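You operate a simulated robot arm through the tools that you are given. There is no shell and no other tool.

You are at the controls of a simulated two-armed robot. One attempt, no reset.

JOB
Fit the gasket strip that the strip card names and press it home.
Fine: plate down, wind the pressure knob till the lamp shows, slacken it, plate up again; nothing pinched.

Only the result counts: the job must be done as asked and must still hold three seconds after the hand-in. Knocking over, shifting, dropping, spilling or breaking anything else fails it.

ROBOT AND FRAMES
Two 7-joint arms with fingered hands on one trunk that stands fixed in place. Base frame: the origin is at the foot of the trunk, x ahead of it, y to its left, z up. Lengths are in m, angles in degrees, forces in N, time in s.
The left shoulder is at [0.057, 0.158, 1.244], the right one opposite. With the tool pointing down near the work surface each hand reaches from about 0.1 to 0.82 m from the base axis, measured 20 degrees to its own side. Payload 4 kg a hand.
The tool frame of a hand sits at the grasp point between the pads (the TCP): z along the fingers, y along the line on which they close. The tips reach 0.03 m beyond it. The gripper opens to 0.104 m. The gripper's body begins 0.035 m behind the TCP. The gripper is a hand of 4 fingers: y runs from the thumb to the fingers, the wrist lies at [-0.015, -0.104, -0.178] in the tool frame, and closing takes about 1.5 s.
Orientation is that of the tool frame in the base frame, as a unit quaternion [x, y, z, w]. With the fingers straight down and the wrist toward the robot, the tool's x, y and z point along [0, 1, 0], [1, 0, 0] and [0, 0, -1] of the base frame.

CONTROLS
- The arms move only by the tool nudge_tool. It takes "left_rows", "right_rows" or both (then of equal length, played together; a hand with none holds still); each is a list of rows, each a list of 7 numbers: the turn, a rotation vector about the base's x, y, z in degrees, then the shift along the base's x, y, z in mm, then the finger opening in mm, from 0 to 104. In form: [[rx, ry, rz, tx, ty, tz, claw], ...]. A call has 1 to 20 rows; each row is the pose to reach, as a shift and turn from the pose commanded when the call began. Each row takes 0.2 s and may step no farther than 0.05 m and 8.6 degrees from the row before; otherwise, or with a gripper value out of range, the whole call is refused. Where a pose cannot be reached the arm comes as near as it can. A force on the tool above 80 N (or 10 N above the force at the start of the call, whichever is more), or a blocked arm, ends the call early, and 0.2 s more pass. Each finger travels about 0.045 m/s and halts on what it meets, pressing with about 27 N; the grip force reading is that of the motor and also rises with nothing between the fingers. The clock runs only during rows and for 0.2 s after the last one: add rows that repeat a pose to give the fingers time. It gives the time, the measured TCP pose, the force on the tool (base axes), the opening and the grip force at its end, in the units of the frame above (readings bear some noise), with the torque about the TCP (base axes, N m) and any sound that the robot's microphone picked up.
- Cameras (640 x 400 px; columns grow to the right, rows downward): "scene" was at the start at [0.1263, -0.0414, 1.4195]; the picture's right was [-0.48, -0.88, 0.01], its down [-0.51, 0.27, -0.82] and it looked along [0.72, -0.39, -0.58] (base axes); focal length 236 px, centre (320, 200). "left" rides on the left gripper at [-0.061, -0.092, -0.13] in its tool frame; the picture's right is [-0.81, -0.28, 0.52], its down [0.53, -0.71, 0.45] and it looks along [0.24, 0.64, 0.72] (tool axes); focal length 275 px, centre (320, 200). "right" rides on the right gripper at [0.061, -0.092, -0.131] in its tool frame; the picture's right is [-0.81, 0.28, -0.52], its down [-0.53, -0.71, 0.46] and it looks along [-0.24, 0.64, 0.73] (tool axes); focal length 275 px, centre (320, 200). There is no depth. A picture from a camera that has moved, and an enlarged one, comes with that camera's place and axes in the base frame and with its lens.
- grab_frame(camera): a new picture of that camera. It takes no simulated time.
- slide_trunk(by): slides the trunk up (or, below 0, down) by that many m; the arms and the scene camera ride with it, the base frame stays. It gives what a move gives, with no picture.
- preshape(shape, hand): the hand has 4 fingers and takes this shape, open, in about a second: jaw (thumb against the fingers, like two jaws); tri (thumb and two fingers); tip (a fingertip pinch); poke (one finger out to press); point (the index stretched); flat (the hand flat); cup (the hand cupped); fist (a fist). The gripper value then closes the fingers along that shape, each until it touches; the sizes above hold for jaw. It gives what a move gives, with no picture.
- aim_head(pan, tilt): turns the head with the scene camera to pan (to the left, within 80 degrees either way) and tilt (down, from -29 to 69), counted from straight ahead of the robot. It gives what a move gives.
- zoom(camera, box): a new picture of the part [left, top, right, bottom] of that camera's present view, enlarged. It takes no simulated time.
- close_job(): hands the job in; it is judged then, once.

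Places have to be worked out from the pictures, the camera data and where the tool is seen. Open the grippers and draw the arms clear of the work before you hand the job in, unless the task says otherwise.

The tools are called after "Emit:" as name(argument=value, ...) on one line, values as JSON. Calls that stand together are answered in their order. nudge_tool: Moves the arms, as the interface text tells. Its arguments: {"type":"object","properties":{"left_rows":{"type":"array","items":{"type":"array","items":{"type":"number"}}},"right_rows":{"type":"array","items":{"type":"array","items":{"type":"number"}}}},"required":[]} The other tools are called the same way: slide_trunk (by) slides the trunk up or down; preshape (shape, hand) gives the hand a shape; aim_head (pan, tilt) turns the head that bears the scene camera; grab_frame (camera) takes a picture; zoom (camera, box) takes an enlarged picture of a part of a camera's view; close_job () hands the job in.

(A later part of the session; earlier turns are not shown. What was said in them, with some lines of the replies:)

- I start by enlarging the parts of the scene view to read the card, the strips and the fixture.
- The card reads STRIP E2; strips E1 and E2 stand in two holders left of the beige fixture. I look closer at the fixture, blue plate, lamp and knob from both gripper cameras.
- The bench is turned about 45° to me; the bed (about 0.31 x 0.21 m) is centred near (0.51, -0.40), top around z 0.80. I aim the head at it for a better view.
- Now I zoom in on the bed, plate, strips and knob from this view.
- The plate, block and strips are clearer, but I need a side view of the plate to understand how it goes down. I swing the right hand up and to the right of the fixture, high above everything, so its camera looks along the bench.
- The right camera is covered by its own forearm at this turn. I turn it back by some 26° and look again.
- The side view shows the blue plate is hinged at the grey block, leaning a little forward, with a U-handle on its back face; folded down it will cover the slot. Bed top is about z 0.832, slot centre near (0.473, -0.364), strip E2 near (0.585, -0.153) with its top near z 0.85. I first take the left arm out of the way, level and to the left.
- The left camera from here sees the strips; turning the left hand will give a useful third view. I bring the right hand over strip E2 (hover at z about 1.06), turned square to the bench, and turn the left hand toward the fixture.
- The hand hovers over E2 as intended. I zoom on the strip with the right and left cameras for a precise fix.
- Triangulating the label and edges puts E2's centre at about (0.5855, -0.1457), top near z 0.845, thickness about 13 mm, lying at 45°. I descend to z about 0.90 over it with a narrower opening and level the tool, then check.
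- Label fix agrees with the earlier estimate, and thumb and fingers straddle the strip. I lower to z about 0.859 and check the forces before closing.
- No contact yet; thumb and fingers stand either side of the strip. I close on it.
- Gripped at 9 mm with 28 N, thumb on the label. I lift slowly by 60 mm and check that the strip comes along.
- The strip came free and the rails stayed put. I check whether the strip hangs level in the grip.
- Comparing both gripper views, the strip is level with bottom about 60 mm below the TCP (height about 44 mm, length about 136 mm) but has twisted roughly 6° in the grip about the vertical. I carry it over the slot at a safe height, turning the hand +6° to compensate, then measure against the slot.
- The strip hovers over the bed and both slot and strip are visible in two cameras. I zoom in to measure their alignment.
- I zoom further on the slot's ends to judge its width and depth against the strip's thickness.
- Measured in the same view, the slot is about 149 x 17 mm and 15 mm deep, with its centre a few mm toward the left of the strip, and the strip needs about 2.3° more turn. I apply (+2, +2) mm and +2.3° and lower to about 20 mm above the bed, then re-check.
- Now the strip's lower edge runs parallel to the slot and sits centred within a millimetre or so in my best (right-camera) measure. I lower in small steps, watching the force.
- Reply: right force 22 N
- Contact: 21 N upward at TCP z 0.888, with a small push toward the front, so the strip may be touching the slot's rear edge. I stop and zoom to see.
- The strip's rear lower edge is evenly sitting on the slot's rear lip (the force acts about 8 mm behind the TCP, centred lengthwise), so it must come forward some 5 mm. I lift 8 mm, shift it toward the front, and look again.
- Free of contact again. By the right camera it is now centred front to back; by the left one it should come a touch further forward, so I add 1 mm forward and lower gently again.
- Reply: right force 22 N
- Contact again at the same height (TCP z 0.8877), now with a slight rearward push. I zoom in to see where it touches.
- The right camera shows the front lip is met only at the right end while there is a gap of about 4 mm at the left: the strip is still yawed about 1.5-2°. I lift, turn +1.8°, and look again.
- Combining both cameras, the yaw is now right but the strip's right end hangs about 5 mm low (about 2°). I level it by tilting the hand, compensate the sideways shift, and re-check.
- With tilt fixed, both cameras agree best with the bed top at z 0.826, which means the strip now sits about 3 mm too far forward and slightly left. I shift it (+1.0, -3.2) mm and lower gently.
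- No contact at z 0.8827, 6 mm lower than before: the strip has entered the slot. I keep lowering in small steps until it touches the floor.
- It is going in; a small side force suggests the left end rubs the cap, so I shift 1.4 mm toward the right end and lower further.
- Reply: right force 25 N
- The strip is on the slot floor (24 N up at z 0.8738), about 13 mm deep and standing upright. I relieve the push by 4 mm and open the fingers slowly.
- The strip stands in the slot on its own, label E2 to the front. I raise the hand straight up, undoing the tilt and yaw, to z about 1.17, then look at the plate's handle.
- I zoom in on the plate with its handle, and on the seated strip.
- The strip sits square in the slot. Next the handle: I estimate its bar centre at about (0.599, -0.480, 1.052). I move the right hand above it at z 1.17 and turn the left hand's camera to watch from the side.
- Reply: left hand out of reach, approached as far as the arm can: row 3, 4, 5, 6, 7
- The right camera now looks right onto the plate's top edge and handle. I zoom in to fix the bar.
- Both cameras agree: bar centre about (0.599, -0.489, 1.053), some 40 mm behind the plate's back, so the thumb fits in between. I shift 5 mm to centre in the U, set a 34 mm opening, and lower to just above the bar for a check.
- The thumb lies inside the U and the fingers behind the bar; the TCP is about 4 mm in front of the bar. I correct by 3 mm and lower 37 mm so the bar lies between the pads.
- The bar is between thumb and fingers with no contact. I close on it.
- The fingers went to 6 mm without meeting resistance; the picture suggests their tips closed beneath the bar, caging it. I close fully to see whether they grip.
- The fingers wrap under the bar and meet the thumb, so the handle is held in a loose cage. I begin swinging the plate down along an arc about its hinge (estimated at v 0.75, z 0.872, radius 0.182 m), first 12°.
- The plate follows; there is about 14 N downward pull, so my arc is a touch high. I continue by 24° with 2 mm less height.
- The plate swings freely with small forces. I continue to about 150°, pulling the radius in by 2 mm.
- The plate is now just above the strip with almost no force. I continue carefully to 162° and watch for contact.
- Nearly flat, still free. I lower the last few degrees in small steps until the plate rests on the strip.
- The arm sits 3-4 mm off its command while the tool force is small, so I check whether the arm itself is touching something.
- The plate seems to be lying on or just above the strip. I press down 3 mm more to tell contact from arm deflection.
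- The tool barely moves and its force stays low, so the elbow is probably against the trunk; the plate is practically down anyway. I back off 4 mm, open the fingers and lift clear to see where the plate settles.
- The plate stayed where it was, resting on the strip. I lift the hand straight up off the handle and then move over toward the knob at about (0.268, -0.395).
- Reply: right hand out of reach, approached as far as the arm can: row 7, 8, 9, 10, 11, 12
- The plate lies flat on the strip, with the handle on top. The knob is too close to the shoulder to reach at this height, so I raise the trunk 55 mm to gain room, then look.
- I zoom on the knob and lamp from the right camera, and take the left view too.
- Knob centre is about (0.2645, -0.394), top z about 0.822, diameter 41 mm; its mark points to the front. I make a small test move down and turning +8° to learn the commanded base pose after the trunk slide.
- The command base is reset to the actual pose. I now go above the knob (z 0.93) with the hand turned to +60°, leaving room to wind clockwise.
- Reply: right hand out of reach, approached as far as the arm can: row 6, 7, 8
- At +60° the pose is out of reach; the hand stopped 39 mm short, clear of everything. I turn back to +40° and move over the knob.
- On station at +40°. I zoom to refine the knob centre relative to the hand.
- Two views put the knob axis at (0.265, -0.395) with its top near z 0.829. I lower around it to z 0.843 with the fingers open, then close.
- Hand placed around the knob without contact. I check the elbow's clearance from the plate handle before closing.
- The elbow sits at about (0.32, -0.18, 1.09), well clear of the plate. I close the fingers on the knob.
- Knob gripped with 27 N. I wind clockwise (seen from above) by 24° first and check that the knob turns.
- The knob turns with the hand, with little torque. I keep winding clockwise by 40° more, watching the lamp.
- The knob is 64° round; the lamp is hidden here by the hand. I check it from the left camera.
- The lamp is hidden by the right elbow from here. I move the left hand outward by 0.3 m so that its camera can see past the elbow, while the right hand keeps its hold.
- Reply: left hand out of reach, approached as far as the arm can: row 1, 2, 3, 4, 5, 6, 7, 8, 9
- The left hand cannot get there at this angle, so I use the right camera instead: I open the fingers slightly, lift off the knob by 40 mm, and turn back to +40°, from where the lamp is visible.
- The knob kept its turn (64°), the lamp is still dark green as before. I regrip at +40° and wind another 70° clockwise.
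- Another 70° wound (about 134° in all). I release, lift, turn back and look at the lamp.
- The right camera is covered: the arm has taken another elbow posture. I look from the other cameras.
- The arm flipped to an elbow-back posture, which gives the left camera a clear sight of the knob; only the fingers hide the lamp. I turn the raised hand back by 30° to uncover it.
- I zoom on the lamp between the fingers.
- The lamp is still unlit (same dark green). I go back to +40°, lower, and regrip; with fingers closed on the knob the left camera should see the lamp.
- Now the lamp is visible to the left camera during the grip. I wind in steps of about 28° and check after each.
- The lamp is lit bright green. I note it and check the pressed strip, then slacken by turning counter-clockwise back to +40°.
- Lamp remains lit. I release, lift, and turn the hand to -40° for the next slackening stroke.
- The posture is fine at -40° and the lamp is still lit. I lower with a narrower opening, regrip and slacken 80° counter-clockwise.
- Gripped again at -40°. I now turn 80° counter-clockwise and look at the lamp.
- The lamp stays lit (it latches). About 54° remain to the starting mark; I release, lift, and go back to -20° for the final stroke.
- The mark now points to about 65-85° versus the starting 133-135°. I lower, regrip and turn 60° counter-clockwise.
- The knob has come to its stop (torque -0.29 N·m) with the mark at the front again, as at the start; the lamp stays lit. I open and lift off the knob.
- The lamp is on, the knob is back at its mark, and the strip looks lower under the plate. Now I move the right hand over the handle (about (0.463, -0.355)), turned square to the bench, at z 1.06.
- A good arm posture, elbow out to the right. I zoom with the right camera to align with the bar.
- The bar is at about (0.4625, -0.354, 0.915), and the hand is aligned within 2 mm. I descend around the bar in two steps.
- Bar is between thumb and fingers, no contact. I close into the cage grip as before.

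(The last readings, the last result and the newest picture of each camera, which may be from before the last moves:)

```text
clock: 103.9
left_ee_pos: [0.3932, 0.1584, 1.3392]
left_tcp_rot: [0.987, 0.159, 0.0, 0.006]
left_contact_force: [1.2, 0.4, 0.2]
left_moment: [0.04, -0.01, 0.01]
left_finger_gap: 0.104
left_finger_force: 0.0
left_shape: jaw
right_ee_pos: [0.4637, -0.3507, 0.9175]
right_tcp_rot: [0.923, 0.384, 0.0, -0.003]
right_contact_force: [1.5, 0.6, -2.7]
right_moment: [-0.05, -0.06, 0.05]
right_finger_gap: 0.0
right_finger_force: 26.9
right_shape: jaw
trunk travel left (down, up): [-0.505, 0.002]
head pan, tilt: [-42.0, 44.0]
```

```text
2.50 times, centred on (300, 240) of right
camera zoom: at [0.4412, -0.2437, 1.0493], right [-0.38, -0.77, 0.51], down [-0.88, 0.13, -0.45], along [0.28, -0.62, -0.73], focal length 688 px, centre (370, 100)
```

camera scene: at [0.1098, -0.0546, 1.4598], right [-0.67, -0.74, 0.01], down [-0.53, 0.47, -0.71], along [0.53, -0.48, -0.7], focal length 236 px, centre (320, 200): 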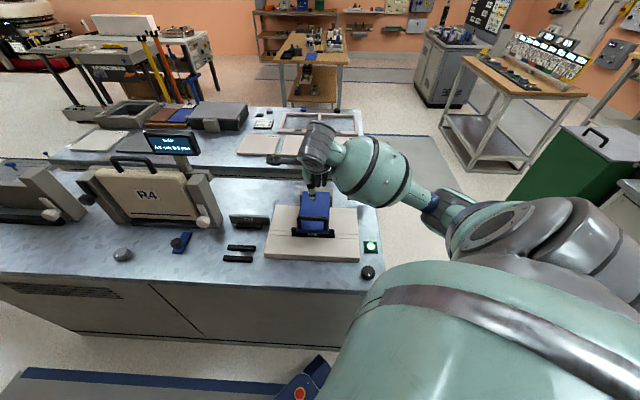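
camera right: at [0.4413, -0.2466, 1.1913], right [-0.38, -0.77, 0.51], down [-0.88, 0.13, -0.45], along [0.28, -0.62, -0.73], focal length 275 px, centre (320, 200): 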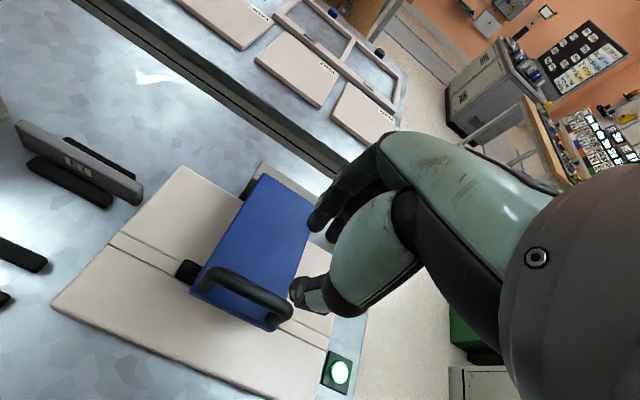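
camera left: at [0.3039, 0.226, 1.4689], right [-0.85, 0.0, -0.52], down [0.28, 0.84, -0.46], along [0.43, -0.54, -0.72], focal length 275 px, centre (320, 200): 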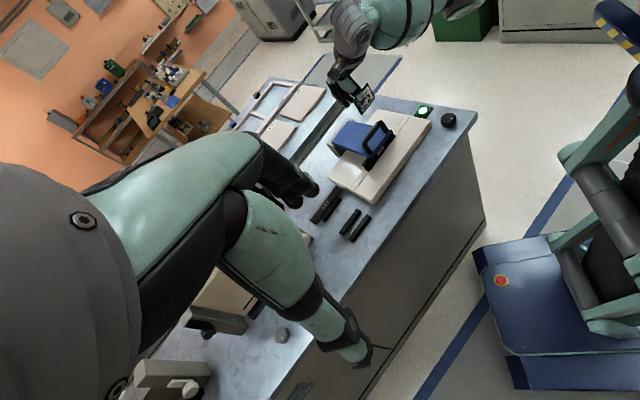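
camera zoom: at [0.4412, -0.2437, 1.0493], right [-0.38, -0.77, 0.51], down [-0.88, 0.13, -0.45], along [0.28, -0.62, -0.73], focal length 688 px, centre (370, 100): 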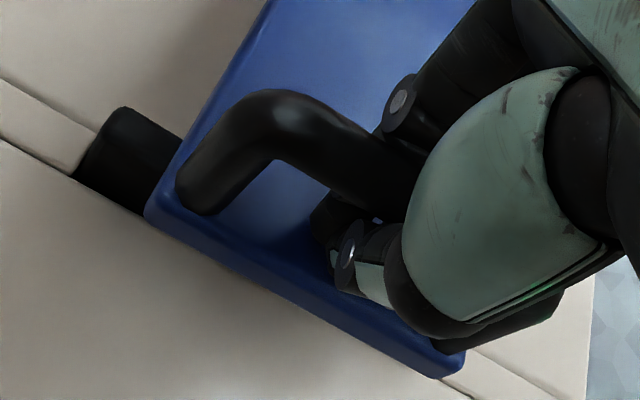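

The tips are fully closed beneath the bar. I start lifting the plate along the reverse arc, first 12°, and check the forces.

Emit:
nudge_tool(right_rows=[[0, 0, 0, 0.9, -0.9, 4.5, 0], [0, 0, 0, 1.8, -1.8, 9.1, 0], [0, 0, 0, 3.9, -3.9, 18, 0], [0, 0, 0, 6.3, -6.3, 26.8, 0], [0, 0, 0, 9.1, -9.1, 35.4, 0], [0, 0, 0, 9.1, -9.1, 35.4, 0]])

Emit:
zoom(camera="left", box=[320, 70, 440, 180])

Emit:
zoom(camera="scene", box=[270, 150, 370, 250])

```text
clock: 105.3
left_ee_pos: [0.393, 0.1556, 1.3391]
left_tcp_rot: [0.987, 0.159, 0.0, 0.006]
left_contact_force: [0.6, -0.3, -0.1]
left_moment: [-0.03, 0.04, 0.0]
left_finger_gap: 0.104
left_finger_force: 0.1
left_shape: jaw
right_ee_pos: [0.4728, -0.3605, 0.9533]
right_tcp_rot: [0.924, 0.383, -0.001, -0.004]
right_contact_force: [3.1, -2.5, -5.6]
right_moment: [0.02, 0.05, -0.02]
right_finger_gap: 0.0
right_finger_force: 26.9
right_shape: jaw
trunk travel left (down, up): [-0.505, 0.002]
head pan, tilt: [-42.0, 44.0]
```

```text
3.64 times, centred on (380, 125) of left
camera zoom: at [0.3057, 0.2256, 1.4686], right [-0.86, 0.0, -0.52], down [0.28, 0.84, -0.46], along [0.43, -0.54, -0.72], focal length 1001 px, centre (102, 473)
```

zoom: 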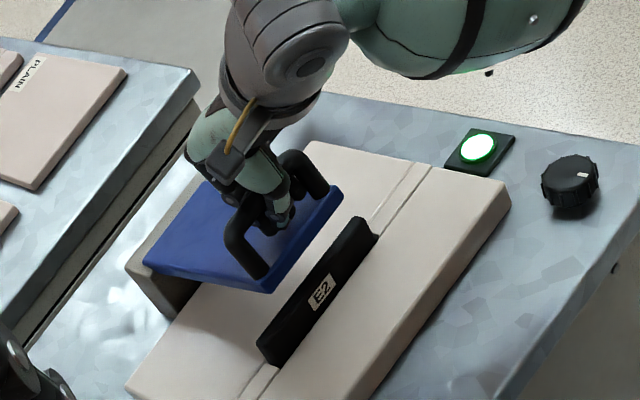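

```text
4.00 times, centred on (320, 200) of scene
camera zoom: at [0.1116, -0.055, 1.4596], right [-0.67, -0.74, 0.01], down [-0.53, 0.47, -0.71], along [0.52, -0.48, -0.7], focal length 945 px, centre (320, 200)
```

zoom: 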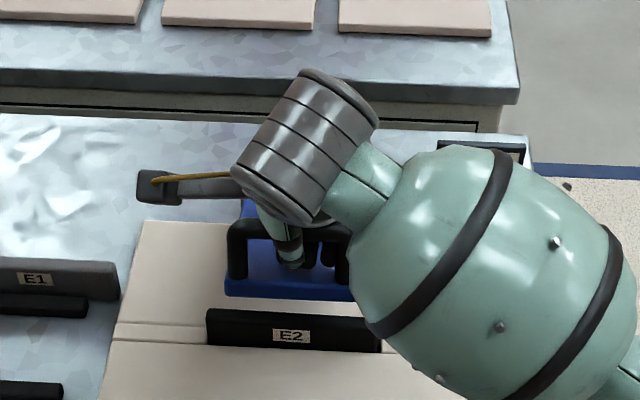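

The plate comes up cleanly, the strip stays seated and the lamp stays lit. I continue the arc up to about 112°.

Emit:
nudge_tool(right_rows=[[0, 0, 0, 3, -3, 8.3, 0], [0, 0, 0, 6.4, -6.4, 16.4, 0], [0, 0, 0, 10.1, -10.1, 24.3, 0], [0, 0, 0, 14.1, -14.1, 31.9, 0], [0, 0, 0, 18.3, -18.3, 39.2, 0], [0, 0, 0, 22.8, -22.8, 46.1, 0], [0, 0, 0, 27.6, -27.6, 52.7, 0], [0, 0, 0, 32.6, -32.6, 58.9, 0], [0, 0, 0, 37.8, -37.8, 64.8, 0], [0, 0, 0, 43.2, -43.2, 70.3, 0], [0, 0, 0, 48.9, -48.9, 75.4, 0], [0, 0, 0, 54.7, -54.7, 80, 0], [0, 0, 0, 60.6, -60.6, 84.2, 0], [0, 0, 0, 66.7, -66.7, 88, 0], [0, 0, 0, 66.7, -66.7, 88, 0]])

Emit:
zoom(camera="left", box=[300, 40, 460, 180])

Emit:
grab_frame(camera="scene")

```text
clock: 108.5
left_ee_pos: [0.3948, 0.1548, 1.3386]
left_tcp_rot: [0.987, 0.159, -0.002, 0.005]
left_contact_force: [-0.3, -0.3, 0.3]
left_moment: [-0.01, -0.01, 0.0]
left_finger_gap: 0.104
left_finger_force: 0.0
left_shape: jaw
right_ee_pos: [0.5411, -0.4315, 1.0404]
right_tcp_rot: [0.924, 0.383, -0.002, -0.004]
right_contact_force: [3.5, -3.2, -22.3]
right_moment: [0.04, 0.13, -0.09]
right_finger_gap: 0.0
right_finger_force: 27.0
right_shape: jaw
trunk travel left (down, up): [-0.505, 0.002]
head pan, tilt: [-42.0, 44.0]
```

```text
2.86 times, centred on (380, 110) of left
camera zoom: at [0.3078, 0.2237, 1.4684], right [-0.86, 0.0, -0.52], down [0.28, 0.84, -0.46], along [0.43, -0.54, -0.72], focal length 786 px, centre (149, 457)
```

zoom: 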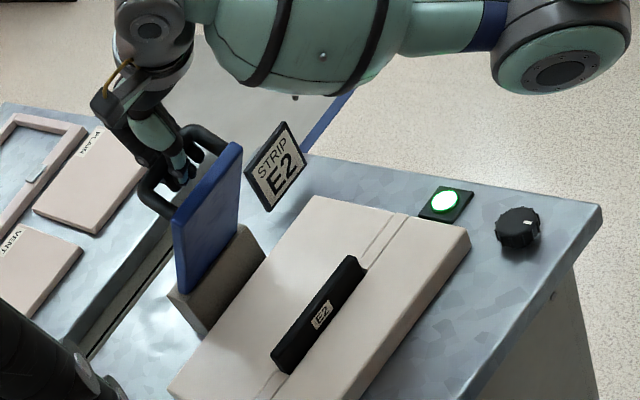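

```text
taken
camera scene: at [0.1141, -0.0569, 1.4593], right [-0.67, -0.74, 0.01], down [-0.53, 0.47, -0.71], along [0.52, -0.48, -0.7], focal length 236 px, centre (320, 200)
```

scene: 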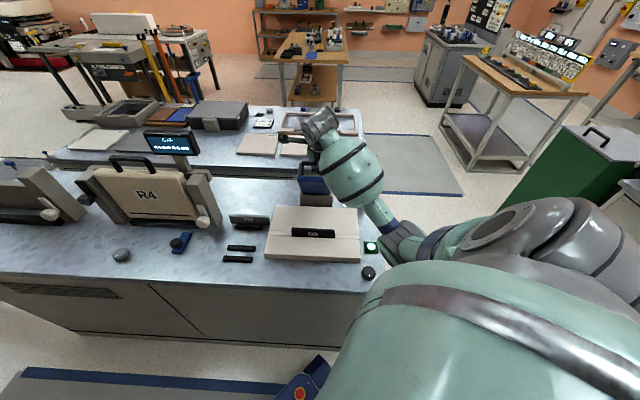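

The upward pull shows 22 N, so my arc is 4 mm too high here; I correct for that and continue to about 86°.

Emit:
nudge_tool(right_rows=[[0, 0, 0, 6.2, -6.2, 1.2, 0], [0, 0, 0, 12.6, -12.6, 2.1, 0], [0, 0, 0, 19.1, -19.1, 4.5, 0], [0, 0, 0, 25.6, -25.6, 6.3, 0], [0, 0, 0, 32.2, -32.2, 7.7, 0], [0, 0, 0, 38.8, -38.8, 8.6, 0], [0, 0, 0, 45.5, -45.5, 9, 0], [0, 0, 0, 52.1, -52.1, 9, 0], [0, 0, 0, 56.5, -56.5, 8.6, 0], [0, 0, 0, 56.5, -56.5, 8.6, 0]])

Emit:
zoom(camera="left", box=[290, 30, 450, 170])

Emit:
grab_frame(camera="right")

```text
clock: 110.7
left_ee_pos: [0.3924, 0.1559, 1.3392]
left_tcp_rot: [0.987, 0.159, 0.0, 0.005]
left_contact_force: [0.3, 0.7, -0.2]
left_moment: [-0.01, 0.02, 0.03]
left_finger_gap: 0.1038
left_finger_force: 0.0
left_shape: jaw
right_ee_pos: [0.5962, -0.4852, 1.0503]
right_tcp_rot: [0.924, 0.383, 0.0, -0.003]
right_contact_force: [-5.1, -0.2, -9.1]
right_moment: [0.07, 0.1, -0.04]
right_finger_gap: 0.0
right_finger_force: 26.7
right_shape: jaw
trunk travel left (down, up): [-0.505, 0.002]
head pan, tilt: [-42.0, 44.0]
```

```text
2.86 times, centred on (370, 100) of left
camera zoom: at [0.305, 0.2252, 1.4688], right [-0.86, 0.0, -0.52], down [0.28, 0.84, -0.46], along [0.43, -0.54, -0.72], focal length 786 px, centre (177, 486)
```

zoom: 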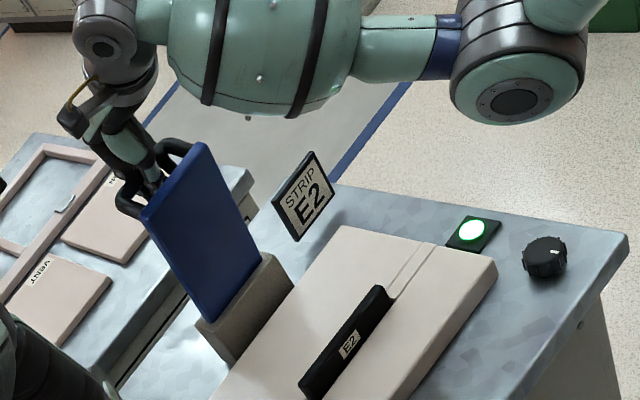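

```text
taken
camera right: at [0.574, -0.3773, 1.1823], right [-0.38, -0.77, 0.51], down [-0.88, 0.13, -0.45], along [0.28, -0.62, -0.73], focal length 275 px, centre (320, 200)
```

right: 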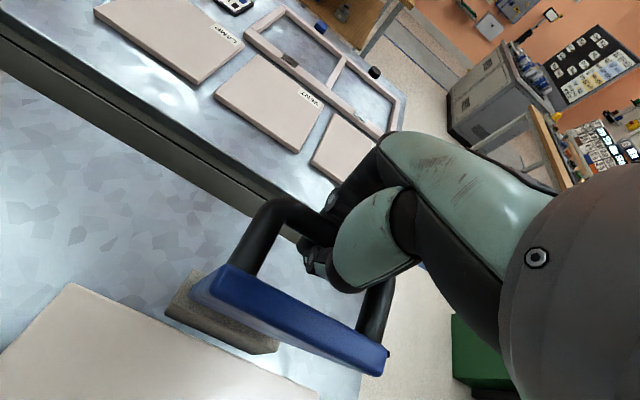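

The plate is nearly upright again. I zoom to compare its position with the starting one before letting go.

Emit:
zoom(camera="right", box=[180, 180, 400, 390])

Emit:
zoom(camera="left", box=[310, 55, 390, 125])

```text
1.90 times, centred on (290, 285) of right
camera zoom: at [0.574, -0.3773, 1.1823], right [-0.38, -0.77, 0.51], down [-0.88, 0.13, -0.45], along [0.28, -0.62, -0.73], focal length 524 px, centre (377, 38)
```

zoom: 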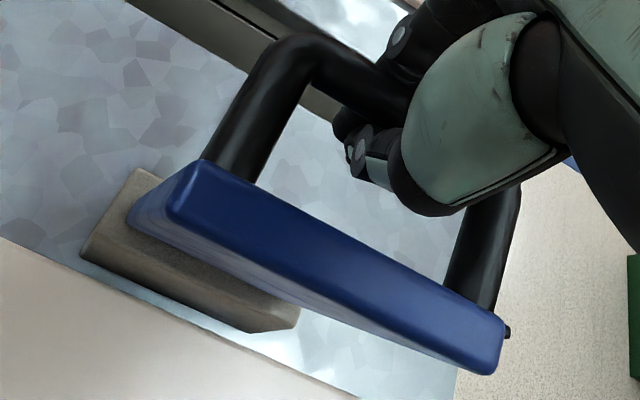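

```text
5.71 times, centred on (350, 90) of left
camera zoom: at [0.305, 0.2252, 1.4688], right [-0.86, 0.0, -0.52], down [0.28, 0.84, -0.46], along [0.43, -0.54, -0.72], focal length 1573 px, centre (149, 829)
```

zoom: 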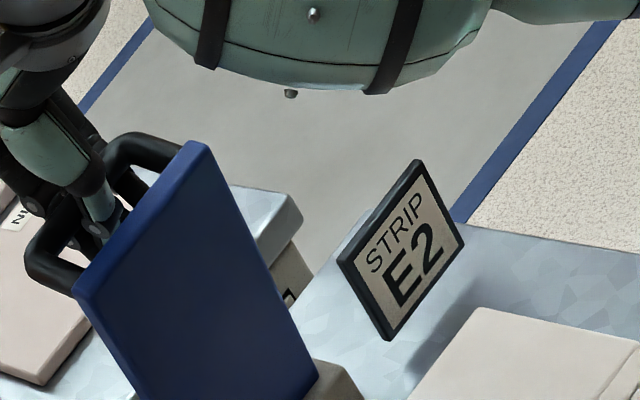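

The bar is within 1 mm of its starting position. I nudge 4 mm further back to see whether it meets its stop.

Emit:
nudge_tool(right_rows=[[0, 0, 0, 1.4, -1.4, 0, 0], [0, 0, 0, 2.8, -2.8, 0, 0], [0, 0, 0, 2.8, -2.8, 0, 0]])

```text
clock: 111.5
left_ee_pos: [0.3934, 0.1571, 1.3394]
left_tcp_rot: [0.987, 0.159, 0.0, 0.006]
left_contact_force: [-0.6, -0.7, -0.4]
left_moment: [0.0, -0.02, -0.01]
left_finger_gap: 0.104
left_finger_force: 0.0
left_shape: jaw
right_ee_pos: [0.6004, -0.487, 1.0507]
right_tcp_rot: [0.923, 0.384, 0.0, -0.004]
right_contact_force: [-4.3, 0.8, -9.2]
right_moment: [0.0, 0.1, -0.03]
right_finger_gap: 0.0
right_finger_force: 27.4
right_shape: jaw
trunk travel left (down, up): [-0.505, 0.002]
head pan, tilt: [-42.0, 44.0]
```

No stop met; the resistance is unchanged. I add 3 mm more and then release gently, watching if the plate stays.

Emit:
nudge_tool(right_rows=[[0, 0, 0, 1.1, -1.1, 0, 0], [0, 0, 0, 2.2, -2.2, 0, 0], [0, 0, 0, 2.2, -2.2, 0, 0]])

Emit:
zoom(camera="right", box=[180, 180, 400, 390])

```text
clock: 112.3
left_ee_pos: [0.3918, 0.1565, 1.3388]
left_tcp_rot: [0.987, 0.159, 0.0, 0.006]
left_contact_force: [0.2, 0.0, 0.6]
left_moment: [0.02, -0.02, 0.0]
left_finger_gap: 0.1041
left_finger_force: 0.1
left_shape: jaw
right_ee_pos: [0.5995, -0.4873, 1.051]
right_tcp_rot: [0.923, 0.384, 0.0, -0.002]
right_contact_force: [-9.8, 8.7, -10.0]
right_moment: [-0.06, 0.01, -0.08]
right_finger_gap: 0.0
right_finger_force: 27.4
right_shape: jaw
trunk travel left (down, up): [-0.505, 0.002]
head pan, tilt: [-42.0, 44.0]
```

```text
1.90 times, centred on (290, 285) of right
camera zoom: at [0.578, -0.3814, 1.183], right [-0.38, -0.77, 0.51], down [-0.88, 0.13, -0.45], along [0.28, -0.62, -0.73], focal length 524 px, centre (377, 38)
```

zoom: 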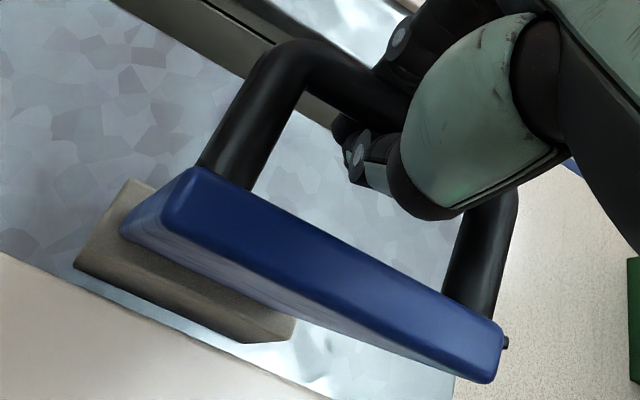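

The plate has met its upper stop (13 N pushing back), the same place as at the start. I open the fingers slowly.

Emit:
nudge_tool(right_rows=[[0, 0, 0, 0, 0, 0, 8], [0, 0, 0, 0, 0, 0, 16], [0, 0, 0, 0, 0, 0, 24], [0, 0, 0, 0, 0, 0, 30], [0, 0, 0, 0, 0, 0, 34], [0, 0, 0, 0, 0, 0, 34], [0, 0, 0, 0, 0, 0, 34]])

Emit:
zoom(camera="right", box=[180, 180, 400, 390])

Emit:
zoom(camera="left", box=[290, 30, 450, 170])

```text
clock: 113.9
left_ee_pos: [0.3919, 0.1567, 1.3391]
left_tcp_rot: [0.987, 0.158, 0.0, 0.005]
left_contact_force: [0.1, 1.2, 0.6]
left_moment: [0.01, -0.02, -0.02]
left_finger_gap: 0.104
left_finger_force: 0.0
left_shape: jaw
right_ee_pos: [0.6, -0.4891, 1.0508]
right_tcp_rot: [0.924, 0.383, 0.0, -0.002]
right_contact_force: [-0.9, 0.0, -0.4]
right_moment: [-0.01, 0.03, 0.03]
right_finger_gap: 0.0338
right_finger_force: 0.1
right_shape: jaw
trunk travel left (down, up): [-0.505, 0.002]
head pan, tilt: [-42.0, 44.0]
```

```text
1.90 times, centred on (290, 285) of right
camera zoom: at [0.5782, -0.3823, 1.1829], right [-0.38, -0.77, 0.51], down [-0.88, 0.13, -0.45], along [0.28, -0.62, -0.73], focal length 524 px, centre (377, 38)
```

zoom: 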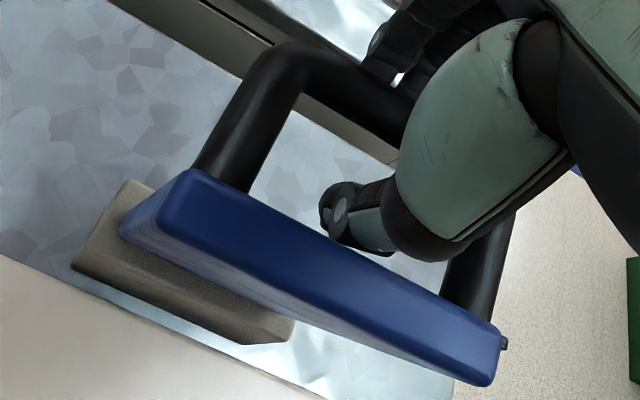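

```text
2.86 times, centred on (370, 100) of left
camera zoom: at [0.3046, 0.2263, 1.4688], right [-0.85, 0.0, -0.52], down [0.28, 0.84, -0.46], along [0.43, -0.54, -0.72], focal length 786 px, centre (177, 486)
```

zoom: 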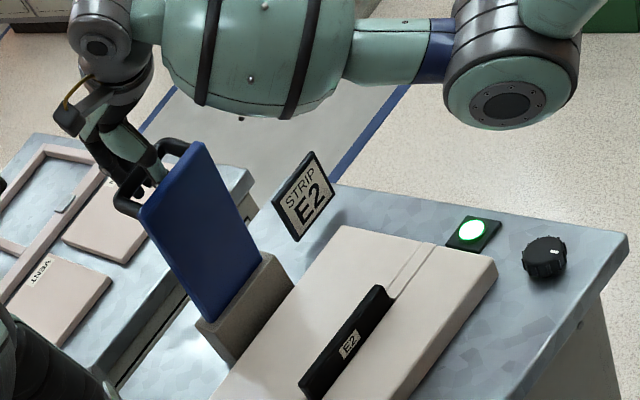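

The plate stays up by itself with no contact force. I lift the hand straight up and clear.

Emit:
nudge_tool(right_rows=[[0, 0, 0, 0, 0, 10, 34], [0, 0, 0, 0, 0, 22, 34], [0, 0, 0, 0, 0, 36, 34], [0, 0, 0, 0, 0, 55, 36], [0, 0, 0, 0, 0, 80, 40], [0, 0, 0, 0, 0, 110, 50], [0, 0, 0, 0, 0, 140, 60], [0, 0, 0, 0, 0, 140, 60]])

Emit:
zoom(camera="left", box=[290, 30, 450, 170])

Emit:
grab_frame(camera="right")

Emit:
grab_frame(camera="scene")

```text
clock: 115.7
left_ee_pos: [0.3929, 0.1559, 1.3384]
left_tcp_rot: [0.987, 0.16, 0.0, 0.005]
left_contact_force: [-0.3, 0.5, -0.2]
left_moment: [0.0, -0.03, 0.04]
left_finger_gap: 0.1042
left_finger_force: 0.0
left_shape: jaw
right_ee_pos: [0.5978, -0.4903, 1.1938]
right_tcp_rot: [0.923, 0.384, 0.001, -0.003]
right_contact_force: [0.2, -0.5, 0.3]
right_moment: [0.01, -0.05, 0.01]
right_finger_gap: 0.0596
right_finger_force: 0.1
right_shape: jaw
trunk travel left (down, up): [-0.505, 0.002]
head pan, tilt: [-42.0, 44.0]
```

```text
2.86 times, centred on (370, 100) of left
camera zoom: at [0.3046, 0.2261, 1.4688], right [-0.85, 0.0, -0.52], down [0.28, 0.84, -0.46], along [0.43, -0.54, -0.72], focal length 786 px, centre (177, 486)
```

zoom: 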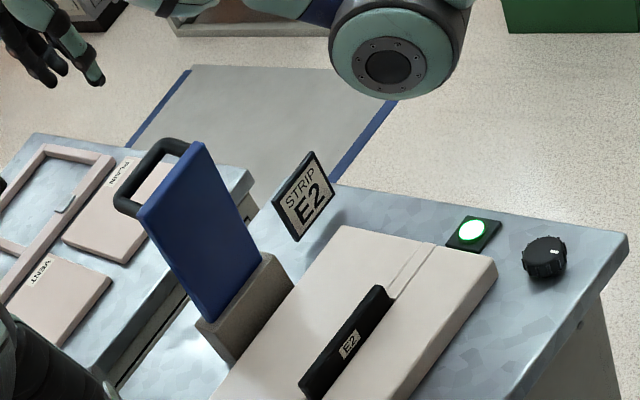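

```text
taken
camera right: at [0.576, -0.3833, 1.3252], right [-0.38, -0.77, 0.51], down [-0.88, 0.13, -0.45], along [0.28, -0.62, -0.73], focal length 275 px, centre (320, 200)
```

right: 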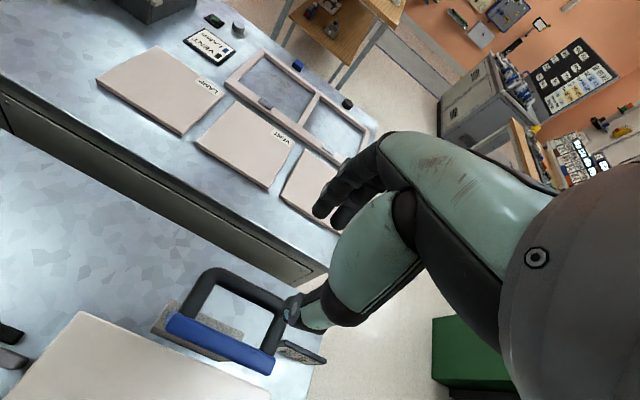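

```text
taken
camera scene: at [0.1106, -0.0545, 1.4597], right [-0.67, -0.74, 0.01], down [-0.53, 0.47, -0.71], along [0.53, -0.48, -0.7], focal length 236 px, centre (320, 200)
```

scene: 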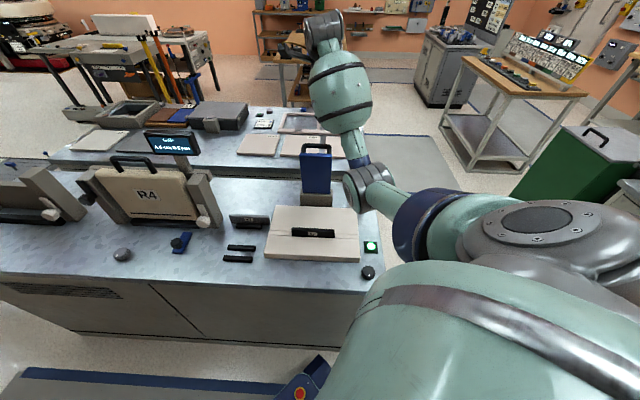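

The plate stands up, the lamp is lit, the knob is back. I zoom on the strip to verify it is seated and straight.

Emit:
zoom(camera="scene", box=[255, 190, 385, 290])

Emit:
zoom(camera="left", box=[340, 100, 440, 180])

```text
4.00 times, centred on (320, 240) of scene
camera zoom: at [0.1106, -0.0545, 1.4597], right [-0.67, -0.74, 0.01], down [-0.53, 0.47, -0.71], along [0.53, -0.48, -0.7], focal length 945 px, centre (320, 40)
```

zoom: 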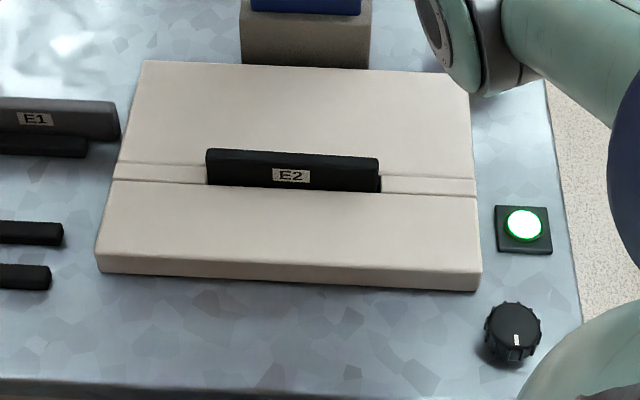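

```text
5.00 times, centred on (390, 140) of left
camera zoom: at [0.3046, 0.2261, 1.4688], right [-0.85, 0.0, -0.52], down [0.28, 0.84, -0.46], along [0.43, -0.54, -0.72], focal length 1376 px, centre (-30, 500)
```

zoom: 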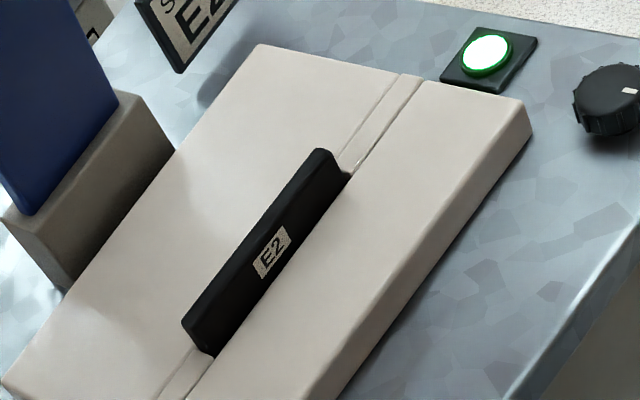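

The strip sits straight and down in the slot, lamp on, knob slack, plate up, card and E1 untouched. I now withdraw the right arm upward and back, fingers open.

Emit:
nudge_tool(right_rows=[[0, 0, 0, 0, 0, 25, 70], [0, 0, 0, -5, 2, 50, 80], [0, 0, 5, -25, 10, 75, 90], [0, 0, 10, -50, 20, 90, 100], [0, 0, 16, -80, 32, 95, 104], [0, 0, 22, -110, 45, 95, 104], [0, 0, 28, -140, 58, 95, 104], [0, 0, 34, -170, 72, 95, 104], [0, 0, 40, -200, 86, 95, 104], [0, 0, 45, -230, 100, 95, 104], [0, 0, 45, -245, 108, 95, 104], [0, 0, 45, -245, 108, 95, 104]])

Emit:
grab_frame(camera="scene")

Emit:
grab_frame(camera="left")

Emit:
grab_frame(camera="right")

```text
clock: 118.3
left_ee_pos: [0.3941, 0.1584, 1.3406]
left_tcp_rot: [0.987, 0.159, 0.0, 0.006]
left_contact_force: [-0.1, -0.4, 0.0]
left_moment: [0.02, 0.01, -0.04]
left_finger_gap: 0.1038
left_finger_force: 0.0
left_shape: jaw
right_ee_pos: [0.3559, -0.3872, 1.2859]
right_tcp_rot: [0.706, 0.708, -0.001, -0.004]
right_contact_force: [0.6, -1.1, -0.9]
right_moment: [0.01, -0.02, 0.02]
right_finger_gap: 0.104
right_finger_force: 0.0
right_shape: jaw
right hand out of reach, approached as far as the arm can: row 11, 12
trunk travel left (down, up): [-0.505, 0.002]
head pan, tilt: [-42.0, 44.0]
```

```text
taken
camera scene: at [0.1109, -0.0537, 1.4597], right [-0.67, -0.74, 0.01], down [-0.53, 0.46, -0.71], along [0.52, -0.48, -0.7], focal length 236 px, centre (320, 200)
```

scene: 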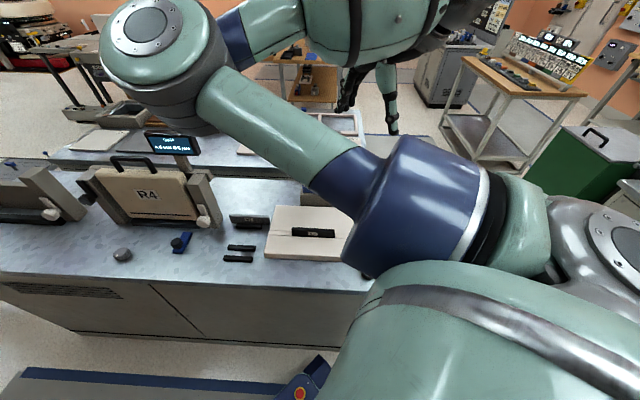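

```text
taken
camera left: at [0.3051, 0.2268, 1.4685], right [-0.86, 0.0, -0.52], down [0.28, 0.84, -0.46], along [0.43, -0.54, -0.72], focal length 275 px, centre (320, 200)
```

left: 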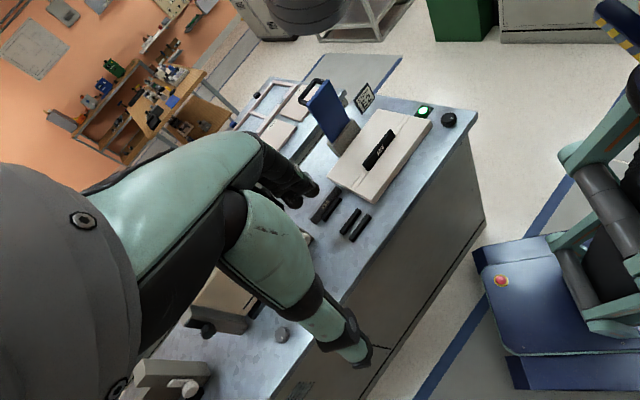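

```text
taken
camera right: at [0.264, -0.3268, 1.4179], right [0.28, -0.81, 0.51], down [-0.71, -0.53, -0.45], along [0.64, -0.24, -0.73], focal length 275 px, centre (320, 200)
```

right: 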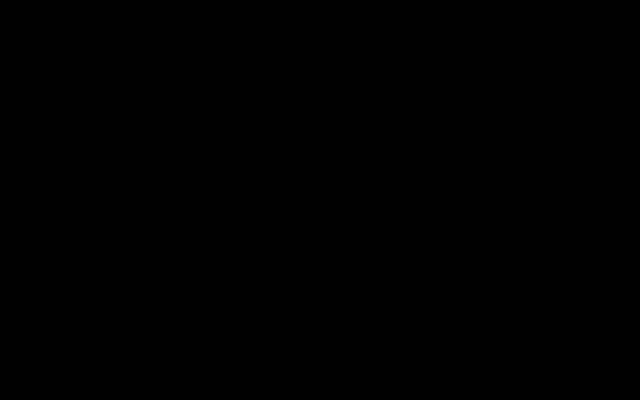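

Both arms are clear and open. Final look at the work before handing in.

Emit:
zoom(camera="left", box=[280, 60, 480, 250])

```text
2.11 times, centred on (380, 155) of left
camera zoom: at [0.3051, 0.2268, 1.4685], right [-0.86, 0.0, -0.52], down [0.28, 0.84, -0.46], along [0.43, -0.54, -0.72], focal length 580 px, centre (194, 295)
```

zoom: 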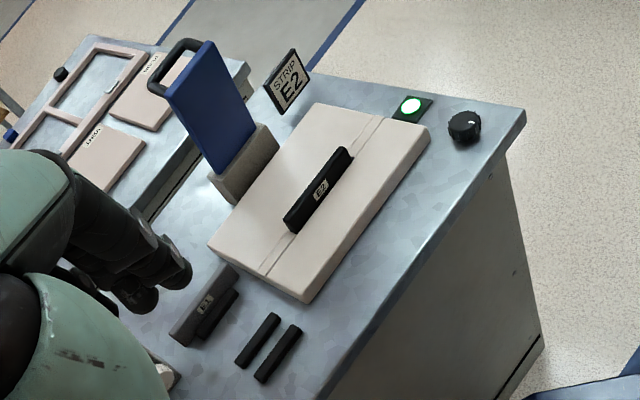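

The strip E2 is seated in the slot, the plate is up, the lamp is lit, the knob is slack, and E1, the rails and the card are undisturbed. I hand the job in.

Emit:
close_job()

```text
The job is handed in.
```

Strip E2, the one the card names, is fitted in the slot and was pressed under the plate until the lamp lit. I have handed the job in; the judging result has not been shown to me.

- **Strip:** it stands straight in the slot. From the pictures it sits several millimetres lower than before pressing, though I could not measure that exactly.
- **Pressure:** I lowered the plate onto the strip and wound the knob clockwise about 160° until the lamp came on. I then turned it back to its stop, with the mark at the front as at the start. The lamp stayed lit after slackening.
- **Plate:** it is up against its upper stop, where it began, and stays there by itself.
- **Surroundings:** the E1 strip, the empty E2 rails and the card look untouched in the last pictures.

While placing the strip I touched the slot's edges twice with about 20 N and repositioned it each time before it went in. Both arms are clear of the work with the grippers open, and the trunk is 55 mm higher than at the start.
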